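You operate a simulated robot arm through the tools that you are given. There is no shell and no other tool.

You run a simulated robot arm. Do the job below in one go: nothing can be reset, and whatever is moved stays where it is left.

TASK
Pull the proof, then set the red knob by what it shows.
Fine: faint, one mark up; smeared, one mark down. The knob sets the pressure. Shut the gripper (lever with the green ball) first, hands off the bed while the roller runs; carriage home, gripper open at the end; the sheet stays on the bed. Where these are worked on the way, their far stop is far enough and under half their travel is too little: lever with the green ball, roller carriage.

It is judged by the outcome, as a careful person would: the job done as asked, and still so three seconds after it is handed in. It fails if anything else is knocked over, pushed out of place, dropped, spilled or broken. Flat cloth is picked up by pressing the open fingertips on it (5 to 10 N) and closing them slowly along it; thin cloth reads only 2 to 8 mm in the jaws.

THE ROBOT
A 7-joint arm with a two-finger parallel gripper, fixed in place. Base frame: the origin is at the foot of the arm, x ahead of it, y to its left, z up; the work surface is at about z = 900. Readings come in mm, degrees, newtons and seconds.
With the tool pointing down near the work surface it reaches from about 380 to 900 mm from the base axis. Its first joint turns from -143.0 to 143.0 degrees. Payload 3 kg.
The tool frame sits at the grasp point between the pads (the TCP): z along the fingers, y along the line on which they close. The tips reach 30 mm beyond it. Largest opening 94 mm; finger width 28, thickness 10; the body of the gripper, 50 by 96 mm, starts 55 mm behind the TCP.
Orientation is told as [roll, pitch, yaw] about the base's x, y, z axes, in that order, counted from this pose: with the fingers straight down and closing along the base's y, the tool's x points along the base's -x, its y along +y and its z along -z.

THE INTERFACE
- The arm moves only by the tool send_rows. Its argument "rows" is text: rows parted by semicolons, each of 7 numbers parted by spaces: the shift along the base's x, y, z in mm, then the turn, a rotation vector about the base's x, y, z in degrees, then the opening, from 0 (shut) to 1 (fully open). In form: x y z ax ay az jaw; .... A call has 1 to 20 rows; each row is the pose to reach, as a shift and turn from the pose commanded when the call began. Each row takes 0.2 s and may step no farther than 50 mm and 8.6 degrees from the row before; otherwise, or with a gripper value out of range, the whole call is refused. Where a pose cannot be reached the arm comes as near as it can. A force on the tool above 80 N (or 10 N above the force at the start of the call, whichever is more), or a blocked arm, ends the call early, and 0.2 s more pass. Each finger travels about 72 mm/s and halts on what it meets, pressing with about 33 N; the grip force reading is that of the motor and also rises with nothing between the fingers. The clock runs only during rows and for 0.2 s after the last one: add rows that repeat a pose to give the fingers time. The reply holds the time, the measured pose of the TCP, the force on the tool along the base axes, the opening and the grip force, in the units named above and with some noise, with the torque about the TCP (base axes, N m) and any sound that the robot's microphone picked up.
- Cameras (640 x 400 px; columns grow to the right, rows downward): "scene" is fixed at [50.4, 501.2, 1688.9]; the picture's right is [-0.54, -0.84, 0.00], its down [-0.61, 0.39, -0.69] and it looks along [0.58, -0.37, -0.73] (base axes); focal length 373 px, centre (320, 200). "wrist" rides on the gripper at [76, 14, -103] in the tool frame; the picture's right is [-0.18, 0.98, 0.00], its down [-0.75, -0.14, -0.64] and it looks along [-0.63, -0.12, 0.77] (tool axes); focal length 243 px, centre (320, 200). There is no depth. A picture from a camera that has moved, and an enlarged one, comes with that camera's place and axes in the base frame and with its lens.
- get_image(camera): a new picture of that camera. No time passes.
- zoom(camera, box): a new picture of the part [left, top, right, bottom] of that camera's present view, enlarged. No time passes.
- hand_in(): hands the job in; it is judged then, once.

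Places have to be worked out from the pictures, the camera data and where the tool is seen. Open the gripper and draw the arm clear of the work before you hand the job in, unless the task says otherwise.

The tools are called after ">>>" as name(argument=value, ...) on one line, values as JSON. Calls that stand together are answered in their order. send_rows: Moves the arm, as the interface text tells. Its arguments: {"type":"object","properties":{"rows":{"type":"string"}},"required":["rows"]} The other tools are called the same way: get_image (camera) takes a picture; zoom (camera, box) takes an enlarged picture of a part of a camera's view; hand_in () hands the job in.

At the start:

```text
t: 0.0
eef_pos: [526.9, 100.9, 1292.4]
ee_rot: [0.1, 0.0, -0.1]
wrist_force: [-0.6, 0.1, -1.2]
ft_torque: [0.0, -0.03, -0.02]
width: 93.9
grip_force: 0.0
```

scene: 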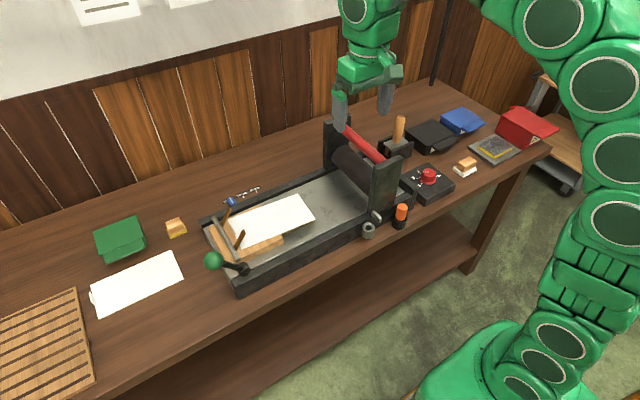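
wrist: 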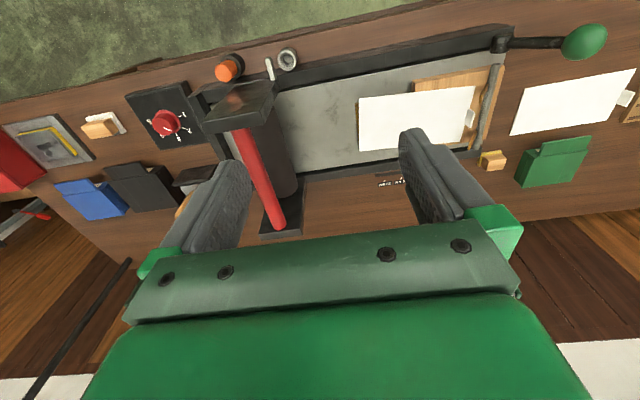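

I'll start by looking closely at the press, the lever, the knob and the carriage before moving anything.

>>> zoom(camera="scene", box=[190, 170, 350, 300])

>>> zoom(camera="scene", box=[310, 100, 470, 240])

>>> zoom(camera="scene", box=[60, 0, 260, 60])

>>> zoom(camera="wrist", box=[90, 40, 320, 240])

>>> zoom(camera="wrist", box=[340, 20, 640, 200])

```text
3.08 times, centred on (270, 235) of scene
camera zoom: at [50.4, 501.2, 1688.9], right [-0.54, -0.84, 0.0], down [-0.61, 0.39, -0.69], along [0.58, -0.37, -0.73], focal length 1148 px, centre (474, 92)
```

zoom: 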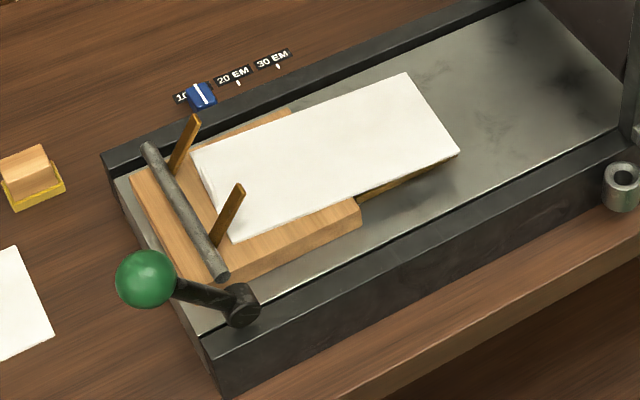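

```text
2.86 times, centred on (390, 170) of scene
camera zoom: at [50.4, 501.2, 1688.9], right [-0.54, -0.84, 0.0], down [-0.61, 0.39, -0.69], along [0.58, -0.37, -0.73], focal length 1066 px, centre (120, 286)
```

zoom: 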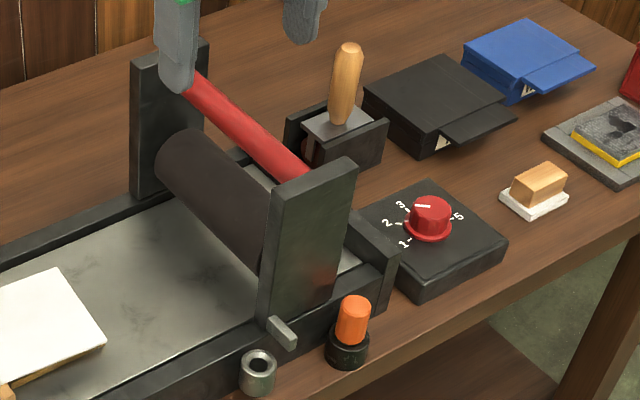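

```text
3.20 times, centred on (160, 30) of scene
camera zoom: at [50.4, 501.2, 1688.9], right [-0.54, -0.84, 0.0], down [-0.61, 0.39, -0.69], along [0.58, -0.37, -0.73], focal length 1194 px, centre (832, 744)
```

zoom: 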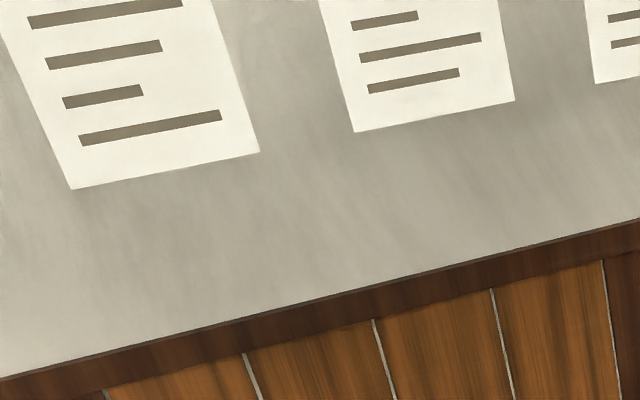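

```text
2.00 times, centred on (205, 140) of wrist
camera zoom: at [449.8, 115.1, 1395.4], right [0.18, 0.98, 0.0], down [0.75, -0.14, 0.64], along [0.63, -0.12, -0.77], focal length 485 px, centre (550, 320)
```

zoom: 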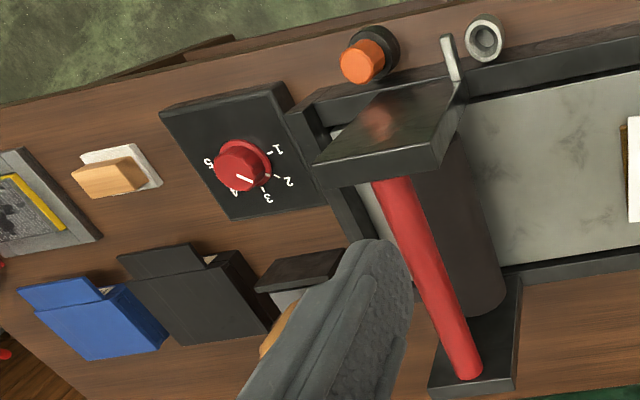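

```text
2.13 times, centred on (490, 110) of wrist
camera zoom: at [449.8, 115.1, 1395.4], right [0.18, 0.98, 0.0], down [0.75, -0.14, 0.64], along [0.63, -0.12, -0.77], focal length 518 px, centre (-43, 392)
```

zoom: 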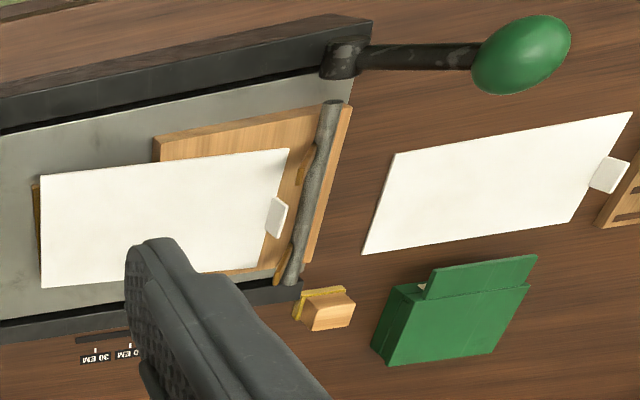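

The press bed runs along y with the roller carriage at the -y end (home, near the knob) and the green-ball lever at about [558, 447, 1017], with its pivot near [558, 390, 937]. I'll move the wrist camera over to the lever end, staying high, to see which way the lever works.

>>> send_rows(rows="-11 37 -20 0 0 0 1; -22 74 -40 0 0 0 1; -33 111 -60 0 0 0 1; -44 148 -80 0 0 0 1; -55 185 -100 0 0 0 1; -66 222 -120 0 0 0 1; -77 259 -140 0 0 0 1; -87 299 -165 0 0 0 1; -87 299 -165 0 0 0 1")

>>> get_image(camera="wrist")

>>> get_image(camera="scene")

```text
t: 2.0
eef_pos: [439.3, 400.2, 1127.3]
ee_rot: [0.1, 0.1, 0.0]
wrist_force: [-0.5, -0.3, 0.2]
ft_torque: [-0.01, 0.02, 0.01]
width: 94.2
grip_force: 0.0
```

```text
taken
camera wrist: at [363.0, 414.3, 1230.3], right [0.18, 0.98, 0.0], down [0.75, -0.14, 0.64], along [0.63, -0.12, -0.77], focal length 243 px, centre (320, 200)
```

wrist: 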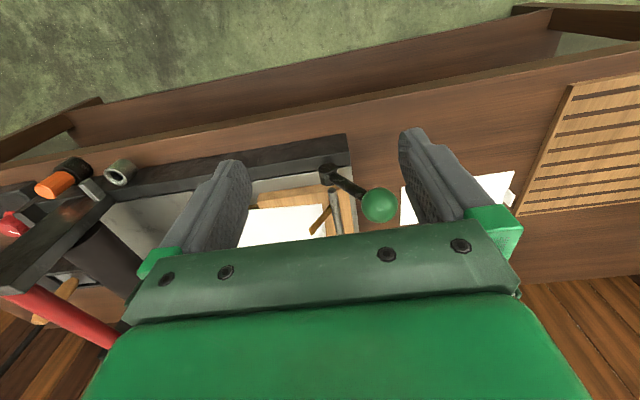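

```text
taken
```

scene: 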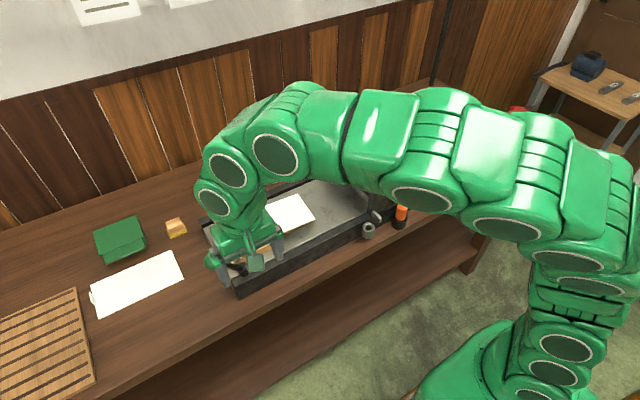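

The lever leans toward +y and the bar's two clamp fingers stand up over the sheet, so pushing the ball toward -y over the top should shut it. I'll bring the open jaws directly above the ball at [558, 446] and stay high for now.

>>> send_rows(rows="30 12 0 0 0 0 0.8; 60 23 0 0 0 0 0.8; 90 35 0 0 0 0 0.8; 119 46 0 0 0 0 0.8; 119 46 -20 0 0 0 0.8; 119 46 -20 0 0 0 0.8")

>>> get_image(camera="wrist")

>>> get_image(camera="scene")

```text
t: 3.4
eef_pos: [558.8, 447.0, 1108.5]
ee_rot: [0.0, 0.0, 0.0]
wrist_force: [0.3, 0.2, -1.0]
ft_torque: [0.0, 0.01, -0.04]
width: 75.4
grip_force: 0.0
```

```text
taken
camera wrist: at [482.2, 460.8, 1211.2], right [0.18, 0.98, 0.0], down [0.75, -0.14, 0.64], along [0.63, -0.12, -0.77], focal length 243 px, centre (320, 200)
```

wrist: 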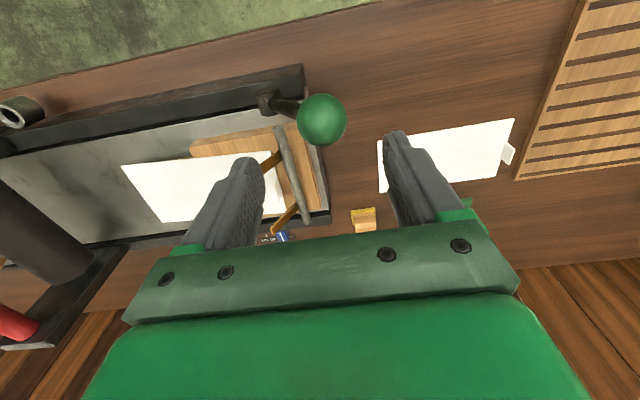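

```text
taken
```

scene: 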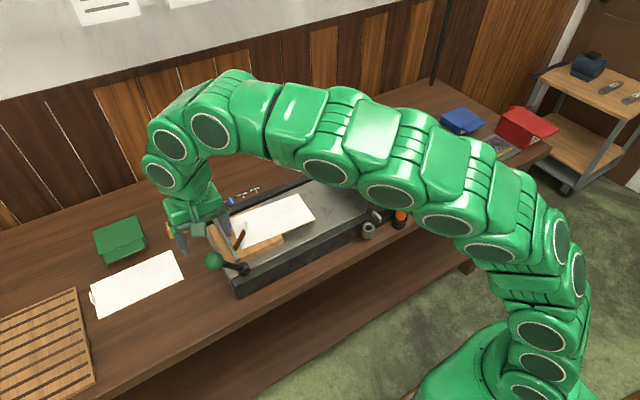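

The ball is confirmed at about [557, 448, 1017], 40 mm across, and the jaws are centred over it. I'll lower so the fingertips straddle it.

>>> send_rows(rows="-1 1 -25 0 0 0 0.7; -1 1 -50 0 0 0 0.7; -1 1 -68 0 0 0 0.7; -1 1 -68 0 0 0 0.7")

>>> get_image(camera="wrist")

>>> zoom(camera="scene", box=[150, 160, 310, 300])

```text
t: 4.4
eef_pos: [557.9, 448.4, 1040.6]
ee_rot: [0.0, 0.0, 0.2]
wrist_force: [-0.1, -0.2, -0.3]
ft_torque: [-0.01, 0.0, 0.02]
width: 66.0
grip_force: 0.0
```

```text
taken
camera wrist: at [480.9, 461.7, 1142.9], right [0.18, 0.98, 0.0], down [0.75, -0.14, 0.64], along [0.63, -0.12, -0.77], focal length 243 px, centre (320, 200)
```

wrist: 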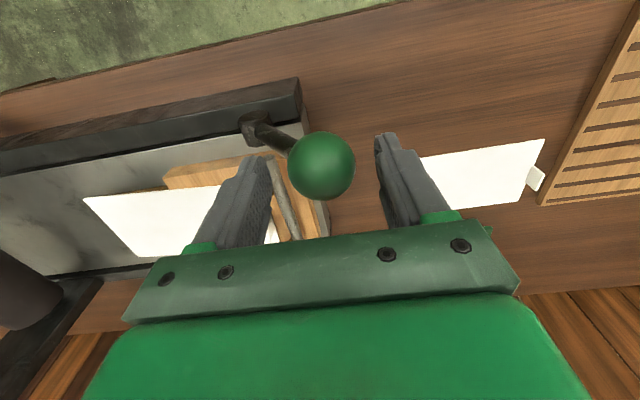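

```text
2.86 times, centred on (230, 230) of scene
camera zoom: at [50.4, 501.2, 1688.9], right [-0.54, -0.84, 0.0], down [-0.61, 0.39, -0.69], along [0.58, -0.37, -0.73], focal length 1066 px, centre (577, 114)
```

zoom: 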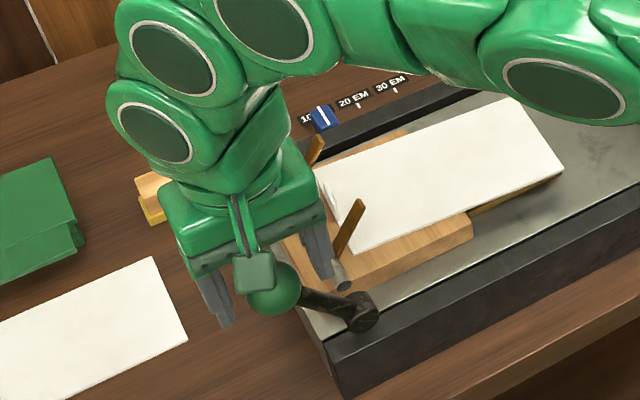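

The ball sits between the fingers at about [559, 447, 1015] with clearance on both sides. I'll push it toward -y in small steps, rising slightly along the arc, and then check.

>>> send_rows(rows="0 -8 0 0 0 0 0.7; 0 -16 1 0 0 0 0.7; 0 -24 4 0 0 0 0.7; 0 -32 7 0 0 0 0.7; 0 -40 9 0 0 0 0.7; 0 -48 10 0 0 0 0.7; 0 -48 10 0 0 0 0.7")

>>> get_image(camera="wrist")

>>> zoom(camera="scene", box=[150, 160, 310, 300])

```text
t: 6.0
eef_pos: [557.6, 398.2, 1050.2]
ee_rot: [-0.1, 0.0, 0.0]
wrist_force: [-0.7, 1.9, -0.4]
ft_torque: [-0.03, 0.01, 0.01]
width: 66.4
grip_force: 0.1
```

```text
taken
camera wrist: at [480.2, 412.1, 1153.0], right [0.18, 0.98, 0.0], down [0.75, -0.14, 0.64], along [0.63, -0.12, -0.77], focal length 243 px, centre (320, 200)
```

wrist: 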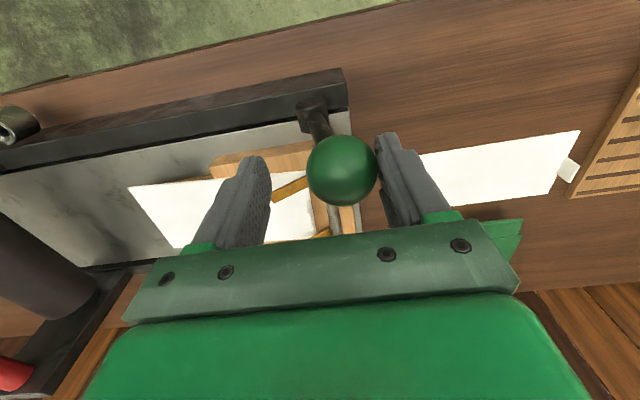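

```text
2.86 times, centred on (230, 230) of scene
camera zoom: at [50.4, 501.2, 1688.9], right [-0.54, -0.84, 0.0], down [-0.61, 0.39, -0.69], along [0.58, -0.37, -0.73], focal length 1066 px, centre (577, 114)
```

zoom: 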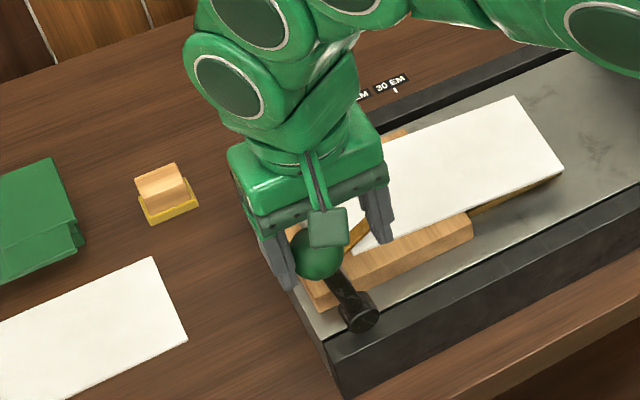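

The lever turns freely with about 2 N and the clamp fingers are coming down onto the sheet. I'll keep pushing in small steps toward the stop.

>>> send_rows(rows="0 -8 0 0 0 0 0.7; 0 -16 0 0 0 0 0.7; 0 -24 0 0 0 0 0.7; 0 -32 -2 0 0 0 0.7; 0 -40 -3 0 0 0 0.7; 0 -40 -3 0 0 0 0.7")

>>> get_image(camera="wrist")

>>> zoom(camera="scene", box=[170, 160, 330, 300])

```text
t: 7.4
eef_pos: [558.3, 357.0, 1047.2]
ee_rot: [0.1, 0.0, 0.0]
wrist_force: [0.6, 0.1, -0.5]
ft_torque: [0.01, 0.0, -0.02]
width: 66.4
grip_force: 0.1
```

```text
taken
camera wrist: at [480.5, 372.7, 1149.4], right [0.18, 0.98, 0.0], down [0.75, -0.14, 0.64], along [0.63, -0.12, -0.77], focal length 243 px, centre (320, 200)
```

wrist: 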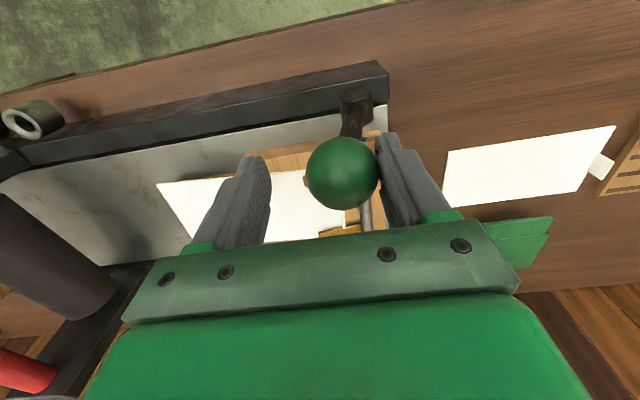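

```text
2.86 times, centred on (250, 230) of scene
camera zoom: at [50.4, 501.2, 1688.9], right [-0.54, -0.84, 0.0], down [-0.61, 0.39, -0.69], along [0.58, -0.37, -0.73], focal length 1066 px, centre (520, 114)
```

zoom: 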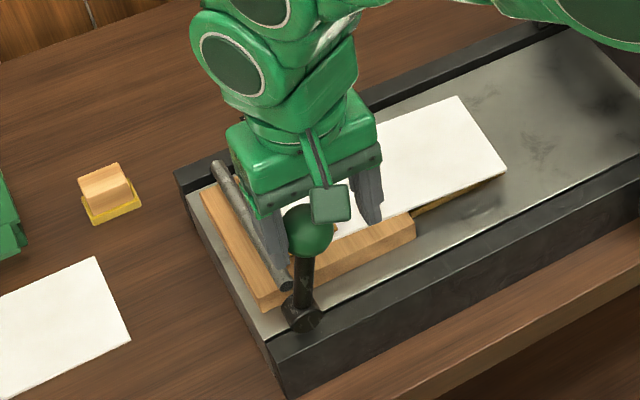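

The ball is now at about y=370 and past vertical, still with no resistance. I'll keep pushing until it meets its stop.

>>> send_rows(rows="0 -6 -1 0 0 0 0.7; 0 -12 -3 0 0 0 0.7; 0 -18 -5 0 0 0 0.7; 0 -24 -7 0 0 0 0.7; 0 -30 -9 0 0 0 0.7; 0 -30 -9 0 0 0 0.7")

>>> get_image(camera="wrist")

>>> zoom(camera="scene", box=[170, 160, 330, 300])

```text
t: 8.8
eef_pos: [558.3, 331.0, 1039.3]
ee_rot: [0.3, -0.1, -0.1]
wrist_force: [-0.8, 47.1, 23.5]
ft_torque: [1.54, -0.16, 0.15]
width: 93.7
grip_force: 24.0
```

```text
taken
camera wrist: at [480.7, 345.2, 1141.1], right [0.18, 0.98, 0.0], down [0.75, -0.14, 0.64], along [0.63, -0.12, -0.77], focal length 243 px, centre (320, 200)
```

wrist: 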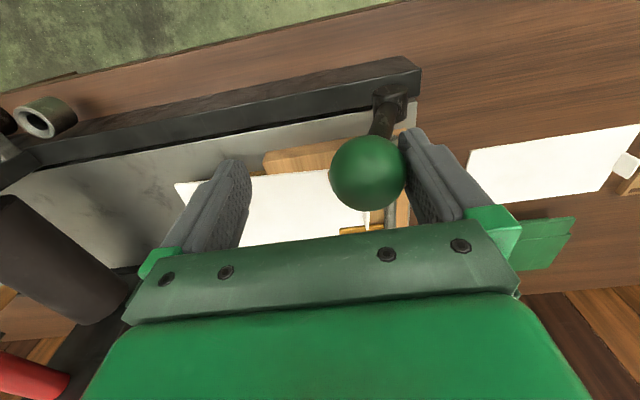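

```text
2.86 times, centred on (250, 230) of scene
camera zoom: at [50.4, 501.2, 1688.9], right [-0.54, -0.84, 0.0], down [-0.61, 0.39, -0.69], along [0.58, -0.37, -0.73], focal length 1066 px, centre (520, 114)
```

zoom: 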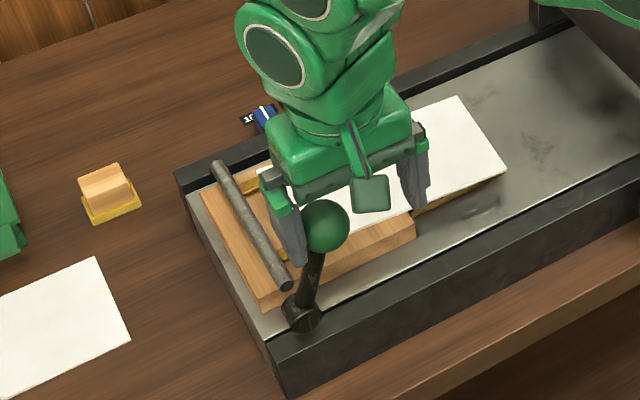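

Resistance of about 47 N shows the lever is against its far stop, with the clamp fingers down on the sheet. I'll ease off, open the jaws and lift clear.

>>> send_rows(rows="0 10 2 0 0 0 1; 0 26 4 0 0 0 1; 0 26 4 0 0 0 1; 0 26 40 0 0 0 1; 0 26 80 0 0 0 1; 0 26 120 0 0 0 1; 0 26 120 0 0 0 1")

>>> get_image(camera="wrist")

>>> get_image(camera="scene")

```text
t: 10.4
eef_pos: [557.0, 355.2, 1156.2]
ee_rot: [-0.1, 0.0, 0.0]
wrist_force: [0.8, 0.3, 0.6]
ft_torque: [0.0, -0.04, -0.05]
width: 93.9
grip_force: 0.2
```

```text
taken
camera wrist: at [480.3, 369.6, 1259.3], right [0.18, 0.98, 0.0], down [0.75, -0.14, 0.64], along [0.63, -0.12, -0.77], focal length 243 px, centre (320, 200)
```

wrist: 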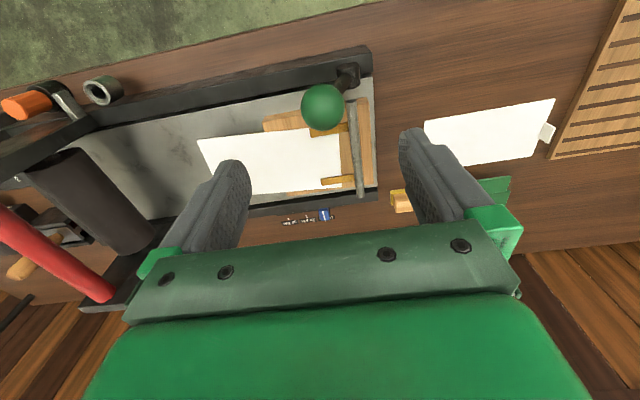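

```text
taken
```

scene: 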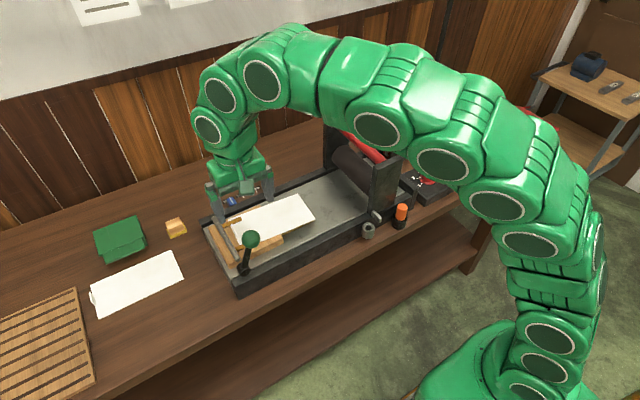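

The lever stays shut. I'll zoom in to verify the clamp fingers are on the sheet, and look at the carriage.

>>> zoom(camera="scene", box=[195, 180, 325, 300])

>>> zoom(camera="wrist", box=[190, 30, 430, 240])

>>> zoom(camera="wrist", box=[0, 60, 230, 320])

```text
3.33 times, centred on (260, 240) of scene
camera zoom: at [50.4, 501.2, 1688.9], right [-0.54, -0.84, 0.0], down [-0.61, 0.39, -0.69], along [0.58, -0.37, -0.73], focal length 1244 px, centre (520, 67)
```

zoom: 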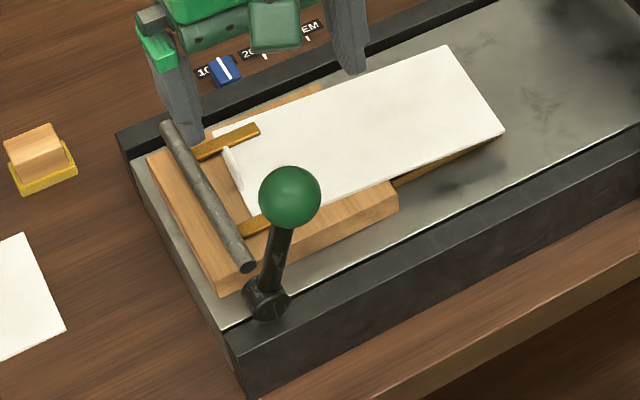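

```text
1.90 times, centred on (310, 135) of wrist
camera zoom: at [480.3, 369.6, 1259.3], right [0.18, 0.98, 0.0], down [0.75, -0.14, 0.64], along [0.63, -0.12, -0.77], focal length 462 px, centre (339, 324)
```

zoom: 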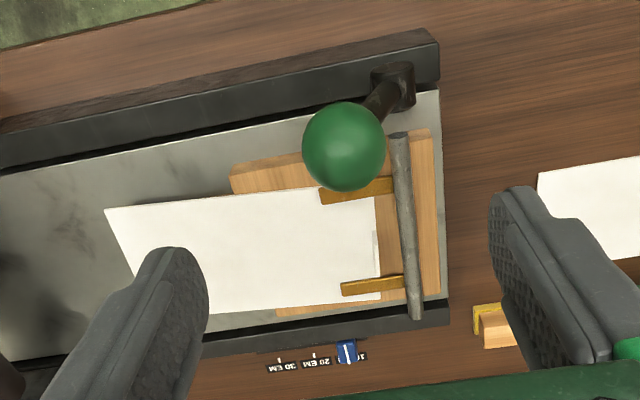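

```text
1.54 times, centred on (115, 190) of wrist
camera zoom: at [480.3, 369.6, 1259.3], right [0.18, 0.98, 0.0], down [0.75, -0.14, 0.64], along [0.63, -0.12, -0.77], focal length 373 px, centre (635, 215)
```

zoom: 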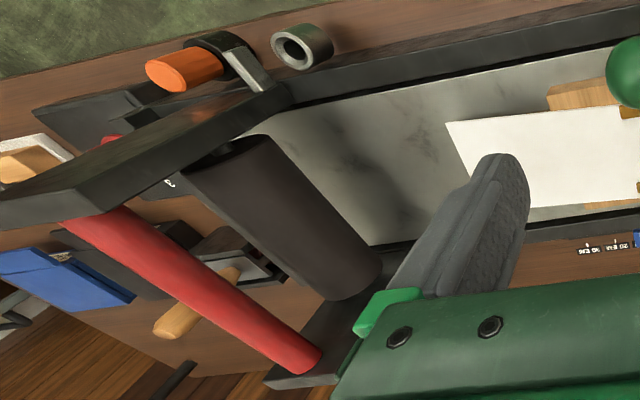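

The clamp fingers hold the sheet. Before moving the carriage I want a close look at the peg on its near upright and the ring and orange knob beside the rail, so I'll move the camera around to the front there, staying high.

>>> send_rows(rows="-20 -45 0 0 0 0 1; -40 -90 0 0 0 0 1; -60 -135 0 0 0 0 1; -80 -180 0 0 0 0 1; -100 -225 0 0 0 0 1; -120 -265 0 0 0 0 1; -127 -300 -20 0 0 0 1; -127 -300 -60 0 0 0 1; -127 -300 -100 0 0 0 1; -127 -300 -100 0 0 0 1")

>>> get_image(camera="wrist")

>>> get_image(camera="scene")

```text
t: 12.6
eef_pos: [428.4, 56.5, 1054.6]
ee_rot: [0.0, 0.0, 0.0]
wrist_force: [0.5, 0.3, -0.1]
ft_torque: [-0.03, 0.03, -0.01]
width: 94.2
grip_force: 0.0
```

```text
taken
camera wrist: at [350.9, 71.1, 1158.5], right [0.18, 0.98, 0.0], down [0.75, -0.14, 0.64], along [0.63, -0.12, -0.77], focal length 243 px, centre (320, 200)
```

wrist: 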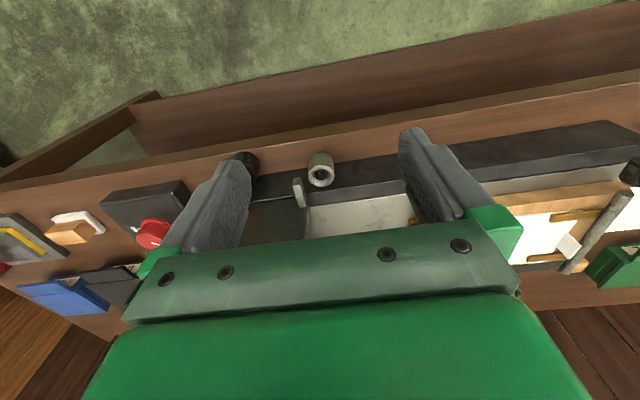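

```text
taken
```

scene: 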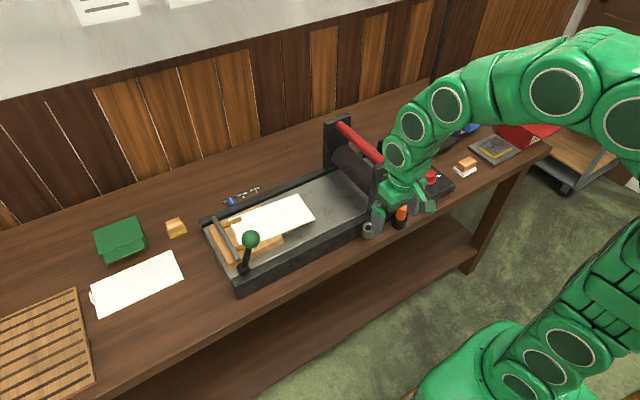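

>>> zoom(camera="wrist", box=[220, 120, 420, 240])

>>> zoom(camera="scene", box=[320, 170, 440, 250])

```text
3.20 times, centred on (320, 180) of wrist
camera zoom: at [350.9, 71.1, 1158.5], right [0.18, 0.98, 0.0], down [0.75, -0.14, 0.64], along [0.63, -0.12, -0.77], focal length 776 px, centre (320, 264)
```

zoom: 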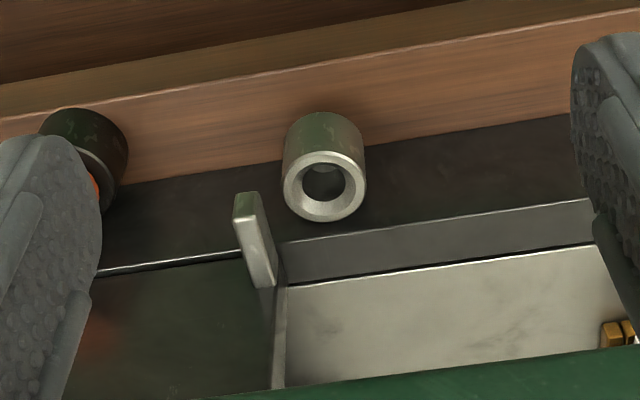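

```text
5.00 times, centred on (380, 210) of scene
camera zoom: at [50.4, 501.2, 1688.9], right [-0.54, -0.84, 0.0], down [-0.61, 0.39, -0.69], along [0.58, -0.37, -0.73], focal length 1866 px, centre (20, 150)
```

zoom: 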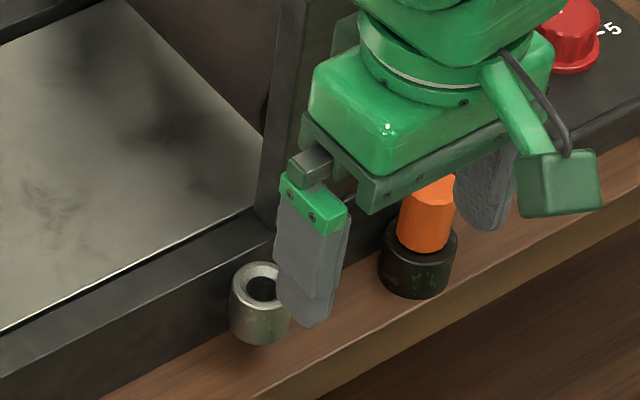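

The ring stands on the table beside the rail at about [526, 42], with its top near z=895. The peg on the carriage upright ends near [510, 16, 922]. I'll lower the camera to see whether the peg clears the ring as the carriage travels.

>>> send_rows(rows="0 0 -30 0 0 0 1; 0 0 -60 0 0 0 1; 0 0 -85 0 0 0 1; 0 0 -85 0 0 0 1")

>>> get_image(camera="wrist")

>>> zoom(camera="wrist", box=[220, 120, 420, 250])

```text
t: 13.6
eef_pos: [429.4, 54.1, 974.0]
ee_rot: [0.0, 0.0, 0.0]
wrist_force: [0.1, 0.4, -0.1]
ft_torque: [0.0, 0.0, -0.01]
width: 94.1
grip_force: 0.0
```

```text
taken
camera wrist: at [352.6, 68.3, 1076.3], right [0.18, 0.98, 0.0], down [0.75, -0.14, 0.64], along [0.63, -0.12, -0.77], focal length 243 px, centre (320, 200)
```

wrist: 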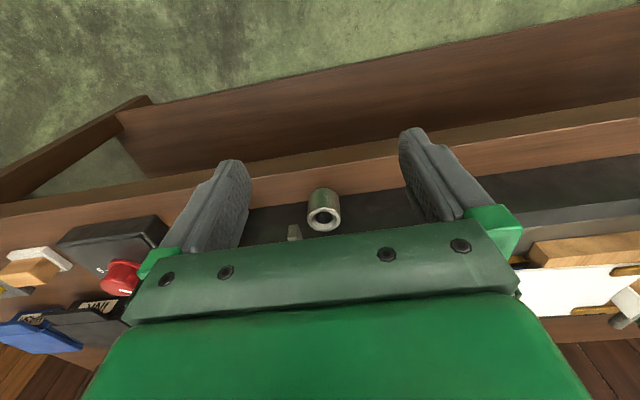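

```text
3.08 times, centred on (320, 185) of wrist
camera zoom: at [352.6, 68.3, 1076.3], right [0.18, 0.98, 0.0], down [0.75, -0.14, 0.64], along [0.63, -0.12, -0.77], focal length 746 px, centre (320, 246)
```

zoom: 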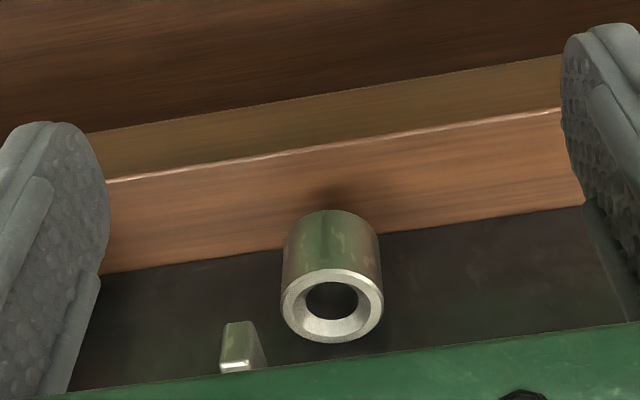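

The ring's top (about z=896) is below the underside of the peg (about z=910), so the carriage should clear it. The red handle bar runs along x at about y=-22, z=1075, from x=570 to 757. I'll rise, move over its middle at [660, -22], and check.

>>> send_rows(rows="0 0 45 0 0 0 1; 0 0 90 0 0 0 1; 0 0 135 0 0 0 1; 0 0 180 0 0 0 1; 0 0 220 0 0 0 1; 45 -14 220 0 0 0 1; 90 -28 220 0 0 0 1; 135 -42 220 0 0 0 1; 180 -56 220 0 0 0 1; 225 -70 220 0 0 0 1; 230 -76 200 0 0 0 1; 230 -76 180 0 0 0 1; 230 -76 180 0 0 0 1")

>>> get_image(camera="wrist")

>>> zoom(camera="scene", box=[300, 60, 460, 220])

```text
t: 16.4
eef_pos: [661.5, -21.3, 1152.7]
ee_rot: [0.0, 0.0, 0.1]
wrist_force: [-0.1, -0.3, -0.3]
ft_torque: [0.0, 0.01, -0.02]
width: 93.9
grip_force: 0.0
```

```text
taken
camera wrist: at [584.5, -6.8, 1255.8], right [0.18, 0.98, 0.0], down [0.75, -0.14, 0.64], along [0.63, -0.12, -0.77], focal length 243 px, centre (320, 200)
```

wrist: 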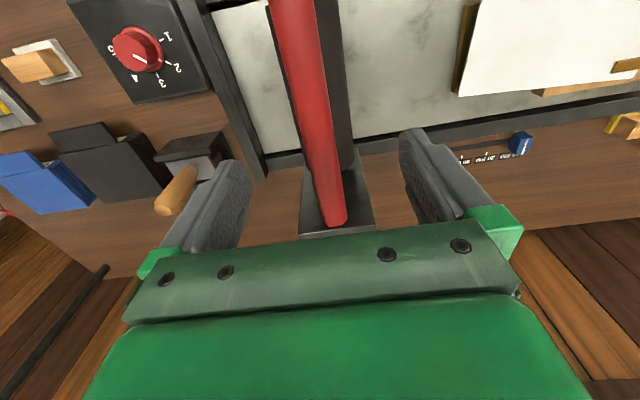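

```text
2.50 times, centred on (380, 140) of scene
camera zoom: at [50.4, 501.2, 1688.9], right [-0.54, -0.84, 0.0], down [-0.61, 0.39, -0.69], along [0.58, -0.37, -0.73], focal length 933 px, centre (170, 350)
```

zoom: 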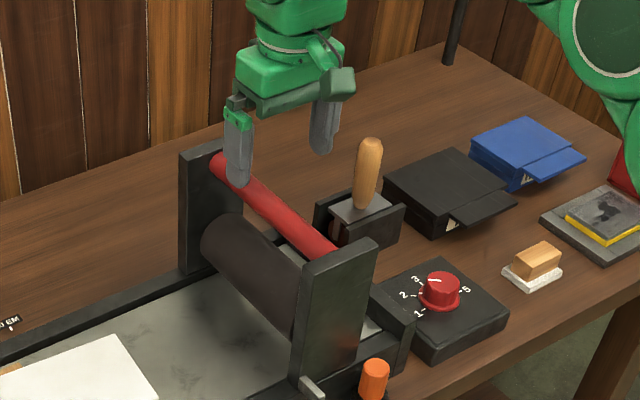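

The bar lies between the open fingers at y≈-24 and is about 25 mm thick. I'll zoom on the knob to read its present setting, and lower over the bar.

>>> zoom(camera="wrist", box=[70, 0, 210, 110])

>>> zoom(camera="scene", box=[390, 150, 470, 210])

>>> send_rows(rows="0 -2 -25 0 0 0 1; 0 -2 -50 0 0 0 1; 0 -2 -73 0 0 0 1; 0 -2 -73 0 0 0 1")

>>> get_image(camera="wrist")

>>> zoom(camera="scene", box=[300, 60, 460, 220])

```text
3.64 times, centred on (140, 55) of wrist
camera zoom: at [584.5, -6.8, 1255.8], right [0.18, 0.98, 0.0], down [0.75, -0.14, 0.64], along [0.63, -0.12, -0.77], focal length 882 px, centre (974, 727)
```

zoom: 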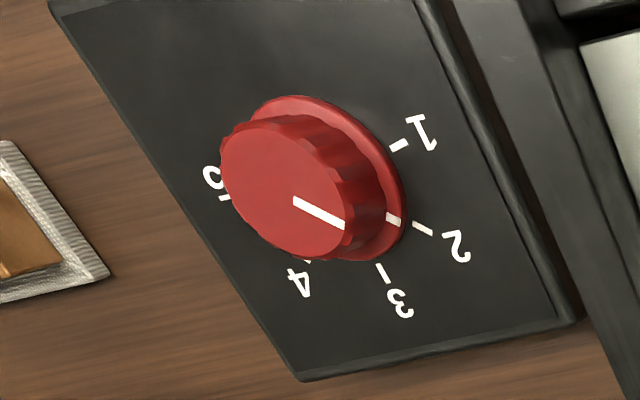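

```text
6.67 times, centred on (430, 180) of scene
camera zoom: at [50.4, 501.2, 1688.9], right [-0.54, -0.84, 0.0], down [-0.61, 0.39, -0.69], along [0.58, -0.37, -0.73], focal length 2488 px, centre (-413, 333)
```

zoom: 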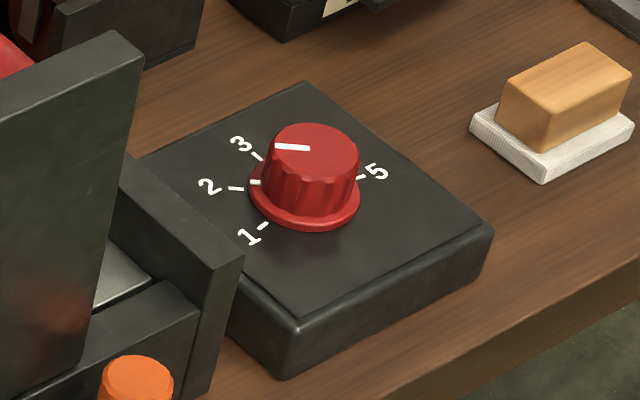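

```text
t: 17.4
eef_pos: [661.2, -25.2, 1078.2]
ee_rot: [0.0, 0.0, -0.1]
wrist_force: [0.8, 0.9, -0.4]
ft_torque: [0.0, 0.03, -0.02]
width: 94.3
grip_force: 0.1
```

```text
taken
camera wrist: at [583.7, -9.6, 1181.2], right [0.18, 0.98, 0.0], down [0.75, -0.14, 0.64], along [0.63, -0.12, -0.77], focal length 243 px, centre (320, 200)
```

wrist: 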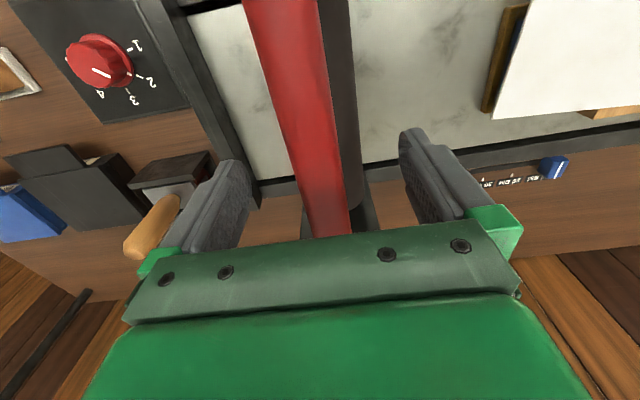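

```text
2.50 times, centred on (380, 140) of scene
camera zoom: at [50.4, 501.2, 1688.9], right [-0.54, -0.84, 0.0], down [-0.61, 0.39, -0.69], along [0.58, -0.37, -0.73], focal length 933 px, centre (170, 350)
```

zoom: 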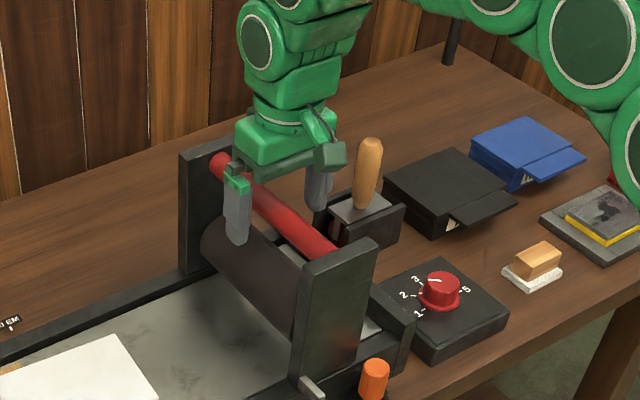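

The knob's skirt mark stands at 2. The fingers straddle the red bar, so I'll close on it.

>>> send_rows(rows="0 0 0 0 0 0 0.6; 0 0 0 0 0 0 0.3; 0 0 0 0 0 0 0.1; 0 0 0 0 0 0 0.1; 0 0 0 0 0 0 0.1")

>>> get_image(camera="wrist")

```text
t: 18.6
eef_pos: [660.3, -24.2, 1077.2]
ee_rot: [0.0, 0.1, 0.1]
wrist_force: [-0.2, -6.1, -1.3]
ft_torque: [-0.13, -0.06, -0.13]
width: 27.8
grip_force: 45.1
```

```text
taken
camera wrist: at [583.8, -9.7, 1181.4], right [0.18, 0.98, 0.0], down [0.75, -0.14, 0.64], along [0.63, -0.12, -0.77], focal length 243 px, centre (320, 200)
```

wrist: 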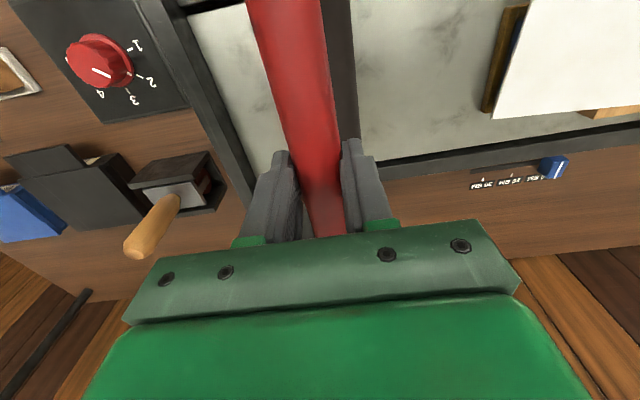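

The bar is gripped at 28 mm wide. I'll start the carriage gently toward +y and watch the force.

>>> send_rows(rows="0 6 0 0 0 0 0.1; 0 14 0 0 0 0 0.1; 0 22 0 0 0 0 0.1; 0 30 0 0 0 0 0.1; 0 30 0 0 0 0 0.1")

>>> get_image(camera="scene")

>>> zoom(camera="scene", box=[300, 100, 460, 260])

```text
t: 19.8
eef_pos: [659.6, 7.0, 1079.5]
ee_rot: [0.0, 0.0, -0.1]
wrist_force: [7.1, 2.1, -4.5]
ft_torque: [0.0, 0.0, -0.05]
width: 27.7
grip_force: 45.1
```

```text
taken
```

scene: 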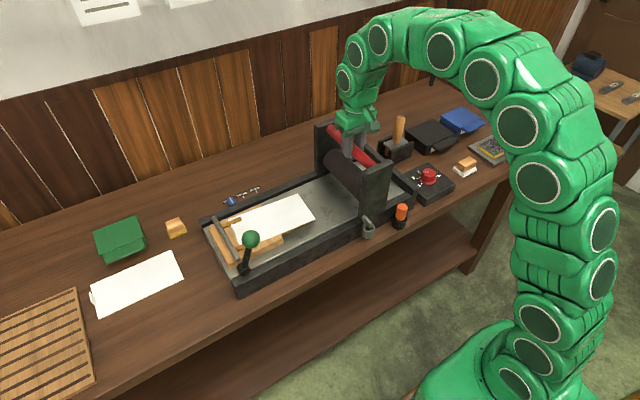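

```text
2.50 times, centred on (380, 180) of scene
camera zoom: at [50.4, 501.2, 1688.9], right [-0.54, -0.84, 0.0], down [-0.61, 0.39, -0.69], along [0.58, -0.37, -0.73], focal length 933 px, centre (170, 250)
```

zoom: 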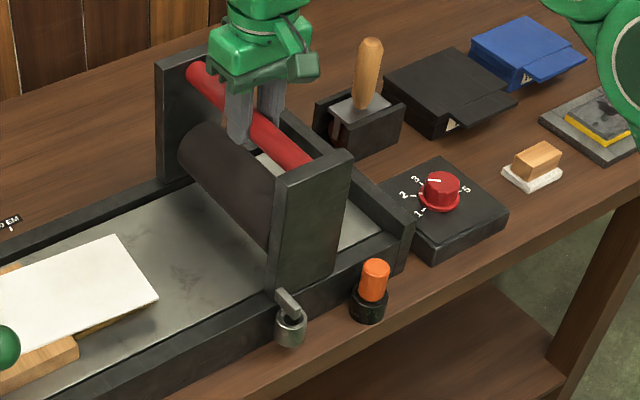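

The carriage rolls easily and the peg is passing above the ring without touching it. I'll carry on toward the far stop at a steady pace.

>>> send_rows(rows="0 8 0 0 0 0 0.1; 0 18 0 0 0 0 0.1; 0 28 0 0 0 0 0.1; 0 38 0 0 0 0 0.1; 0 48 0 0 0 0 0.1; 0 58 0 0 0 0 0.1; 0 68 0 0 0 0 0.1; 0 78 0 0 0 0 0.1; 0 88 0 0 0 0 0.1; 0 98 0 0 0 0 0.1; 0 98 0 0 0 0 0.1")

>>> get_image(camera="scene")

>>> zoom(camera="scene", box=[210, 120, 410, 290])

```text
t: 22.2
eef_pos: [660.2, 105.1, 1080.5]
ee_rot: [0.0, 0.0, -0.1]
wrist_force: [-0.3, 3.8, -17.5]
ft_torque: [-0.17, 1.02, 0.0]
width: 27.8
grip_force: 45.2
```

```text
taken
```

scene: 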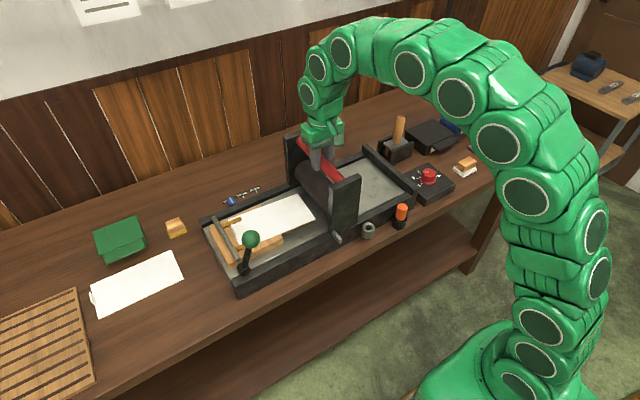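

```text
2.35 times, centred on (310, 205) of scene
camera zoom: at [50.4, 501.2, 1688.9], right [-0.54, -0.84, 0.0], down [-0.61, 0.39, -0.69], along [0.58, -0.37, -0.73], focal length 878 px, centre (344, 188)
```

zoom: 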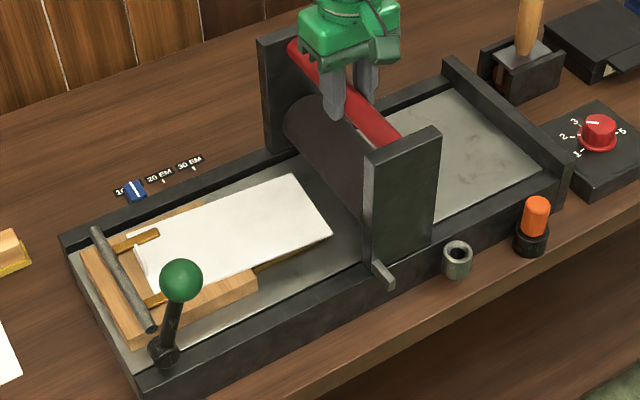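

The ring is undisturbed and the roller is about to reach the sheet. I'll continue, easing z down about 2 mm to relieve the slight upward pull.

>>> send_rows(rows="0 8 -1 0 0 0 0.1; 0 16 -2 0 0 0 0.1; 0 24 -2 0 0 0 0.1; 0 32 -2 0 0 0 0.1; 0 40 -2 0 0 0 0.1; 0 48 -2 0 0 0 0.1; 0 56 -2 0 0 0 0.1; 0 64 -2 0 0 0 0.1; 0 72 -2 0 0 0 0.1; 0 80 -2 0 0 0 0.1; 0 80 -2 0 0 0 0.1")

>>> zoom(camera="scene", box=[190, 120, 390, 290])

```text
t: 24.6
eef_pos: [660.2, 186.0, 1077.8]
ee_rot: [-0.1, 0.0, 0.0]
wrist_force: [4.7, 0.0, 17.5]
ft_torque: [-0.05, -0.9, 0.1]
width: 27.6
grip_force: 45.0
```

```text
2.35 times, centred on (290, 205) of scene
camera zoom: at [50.4, 501.2, 1688.9], right [-0.54, -0.84, 0.0], down [-0.61, 0.39, -0.69], along [0.58, -0.37, -0.73], focal length 878 px, centre (391, 188)
```

zoom: 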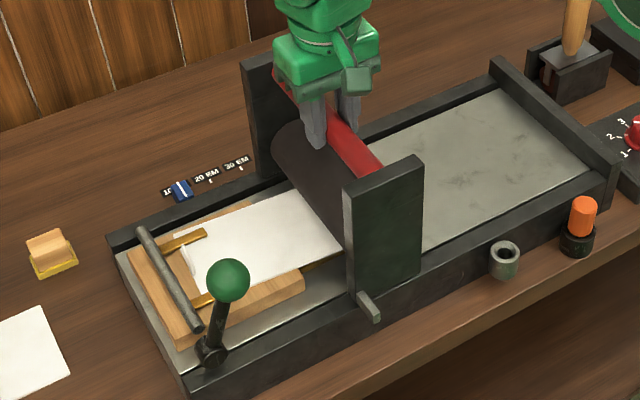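

The roller is on the sheet and the sheet is staying put. I'll continue more slowly toward the far stop, watching for resistance.

>>> send_rows(rows="0 6 1 0 0 0 0.1; 0 12 1 0 0 0 0.1; 0 18 1 0 0 0 0.1; 0 24 1 0 0 0 0.1; 0 30 1 0 0 0 0.1; 0 36 1 0 0 0 0.1; 0 42 1 0 0 0 0.1; 0 48 1 0 0 0 0.1; 0 48 1 0 0 0 0.1")

>>> zoom(camera="scene", box=[190, 120, 390, 290])

>>> get_image(camera="wrist")

```text
t: 26.6
eef_pos: [660.4, 232.7, 1078.3]
ee_rot: [0.0, 0.2, 0.0]
wrist_force: [-7.9, -1.5, -25.9]
ft_torque: [-0.21, 0.03, 0.0]
width: 27.7
grip_force: 45.2
```

```text
2.35 times, centred on (290, 205) of scene
camera zoom: at [50.4, 501.2, 1688.9], right [-0.54, -0.84, 0.0], down [-0.61, 0.39, -0.69], along [0.58, -0.37, -0.73], focal length 878 px, centre (391, 188)
```

zoom: 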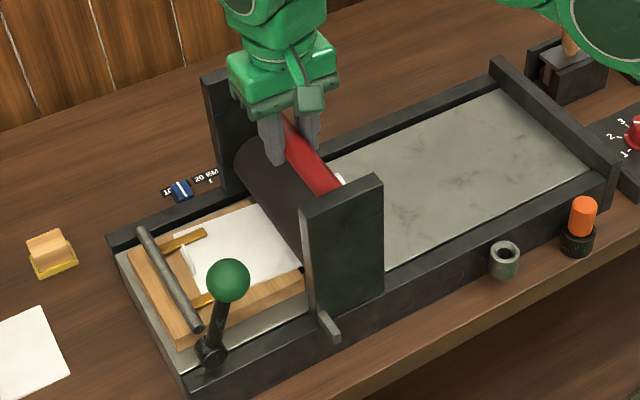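

```text
taken
camera wrist: at [583.9, 248.0, 1180.6], right [0.18, 0.98, 0.0], down [0.75, -0.14, 0.64], along [0.63, -0.12, -0.77], focal length 243 px, centre (320, 200)
```

wrist: 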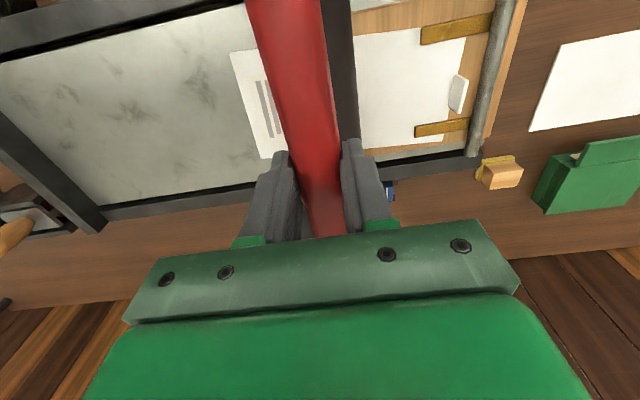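

Printed lines are showing on the sheet behind the roller. I'll continue on to the far stop.

>>> send_rows(rows="0 6 -1 0 0 0 0.1; 0 12 -1 0 0 0 0.1; 0 18 -1 0 0 0 0.1; 0 24 -1 0 0 0 0.1; 0 30 -1 0 0 0 0.1; 0 30 -1 0 0 0 0.1")

>>> zoom(camera="scene", box=[190, 120, 390, 290])

>>> get_image(camera="wrist")

```text
t: 27.9
eef_pos: [660.7, 254.1, 1077.5]
ee_rot: [-0.6, 0.2, -0.3]
wrist_force: [-5.3, -10.4, 6.3]
ft_torque: [-0.42, 0.11, 0.92]
width: 27.7
grip_force: 45.0
stopped in row 6: the force on the tool passed its limit at 87 N (the readings are from after the stop); the commanded pose is now the measured one
```

```text
2.35 times, centred on (290, 205) of scene
camera zoom: at [50.4, 501.2, 1688.9], right [-0.54, -0.84, 0.0], down [-0.61, 0.39, -0.69], along [0.58, -0.37, -0.73], focal length 878 px, centre (391, 188)
```

zoom: 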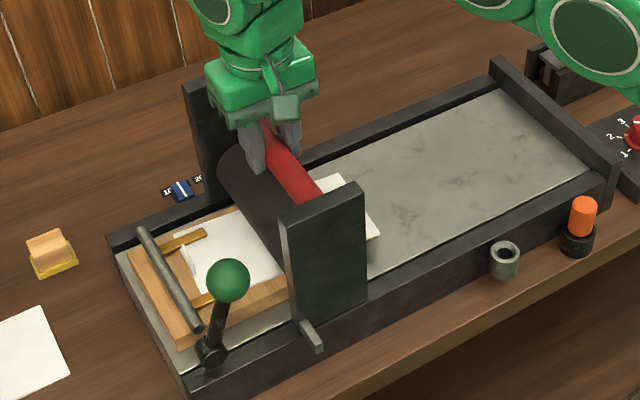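

```text
taken
camera wrist: at [584.6, 271.1, 1180.7], right [0.19, 0.98, -0.01], down [0.76, -0.14, 0.64], along [0.63, -0.13, -0.77], focal length 243 px, centre (320, 200)
```

wrist: 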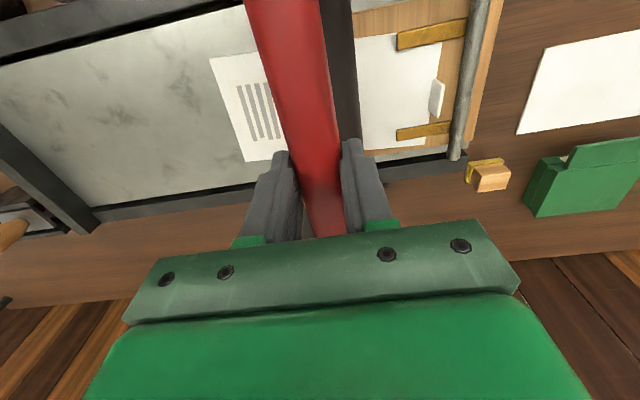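

The carriage came up against its far stop at bar y≈254, after about 278 mm of travel, and the sheet is held flat by the clamp. Now I'll roll it back home toward -y, straightening the small tilt.

>>> send_rows(rows="0 -6 0 0.6 -0.2 0.3 0.1; 0 -14 0 0.6 -0.2 0.3 0.1; 0 -23 0 0.6 -0.2 0.3 0.1; 0 -32 0 0.6 -0.2 0.3 0.1; 0 -41 0 0.6 -0.2 0.3 0.1; 0 -50 0 0.6 -0.2 0.3 0.1; 0 -59 0 0.6 -0.2 0.3 0.1; 0 -68 0 0.6 -0.2 0.3 0.1; 0 -77 0 0.6 -0.2 0.3 0.1; 0 -86 0 0.6 -0.2 0.3 0.1; 0 -95 0 0.6 -0.2 0.3 0.1; 0 -104 0 0.6 -0.2 0.3 0.1; 0 -113 0 0.6 -0.2 0.3 0.1; 0 -122 0 0.6 -0.2 0.3 0.1; 0 -130 0 0.6 -0.2 0.3 0.1; 0 -130 0 0.6 -0.2 0.3 0.1")

>>> zoom(camera="scene", box=[190, 120, 390, 290])

>>> get_image(camera="wrist")

```text
t: 31.3
eef_pos: [662.0, 125.6, 1076.5]
ee_rot: [0.0, 0.0, -0.1]
wrist_force: [-15.2, -0.8, 15.4]
ft_torque: [-0.1, 0.16, 0.0]
width: 27.7
grip_force: 45.0
```

```text
2.35 times, centred on (290, 205) of scene
camera zoom: at [50.4, 501.2, 1688.9], right [-0.54, -0.84, 0.0], down [-0.61, 0.39, -0.69], along [0.58, -0.37, -0.73], focal length 878 px, centre (391, 188)
```

zoom: 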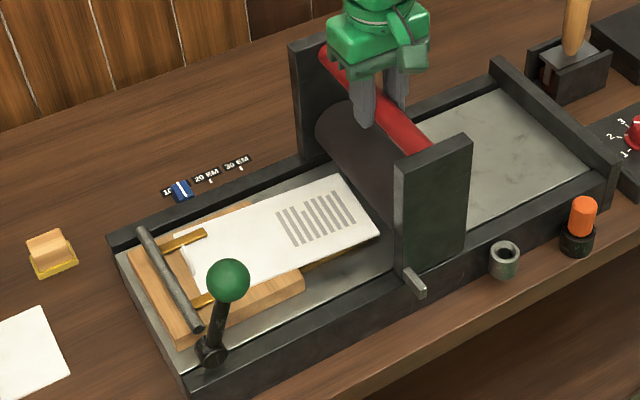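

```text
taken
camera wrist: at [584.2, 140.4, 1180.1], right [0.18, 0.98, 0.0], down [0.75, -0.14, 0.64], along [0.63, -0.12, -0.77], focal length 243 px, centre (320, 200)
```

wrist: 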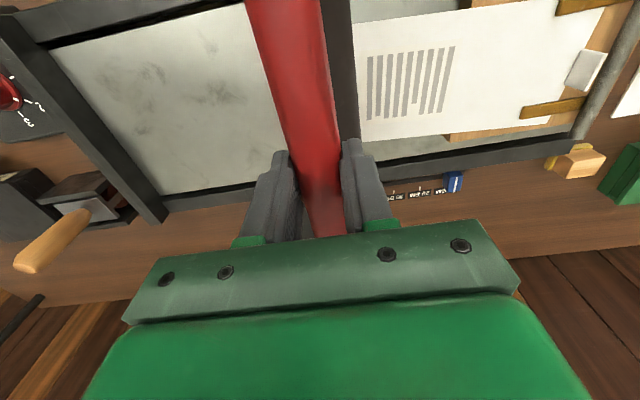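

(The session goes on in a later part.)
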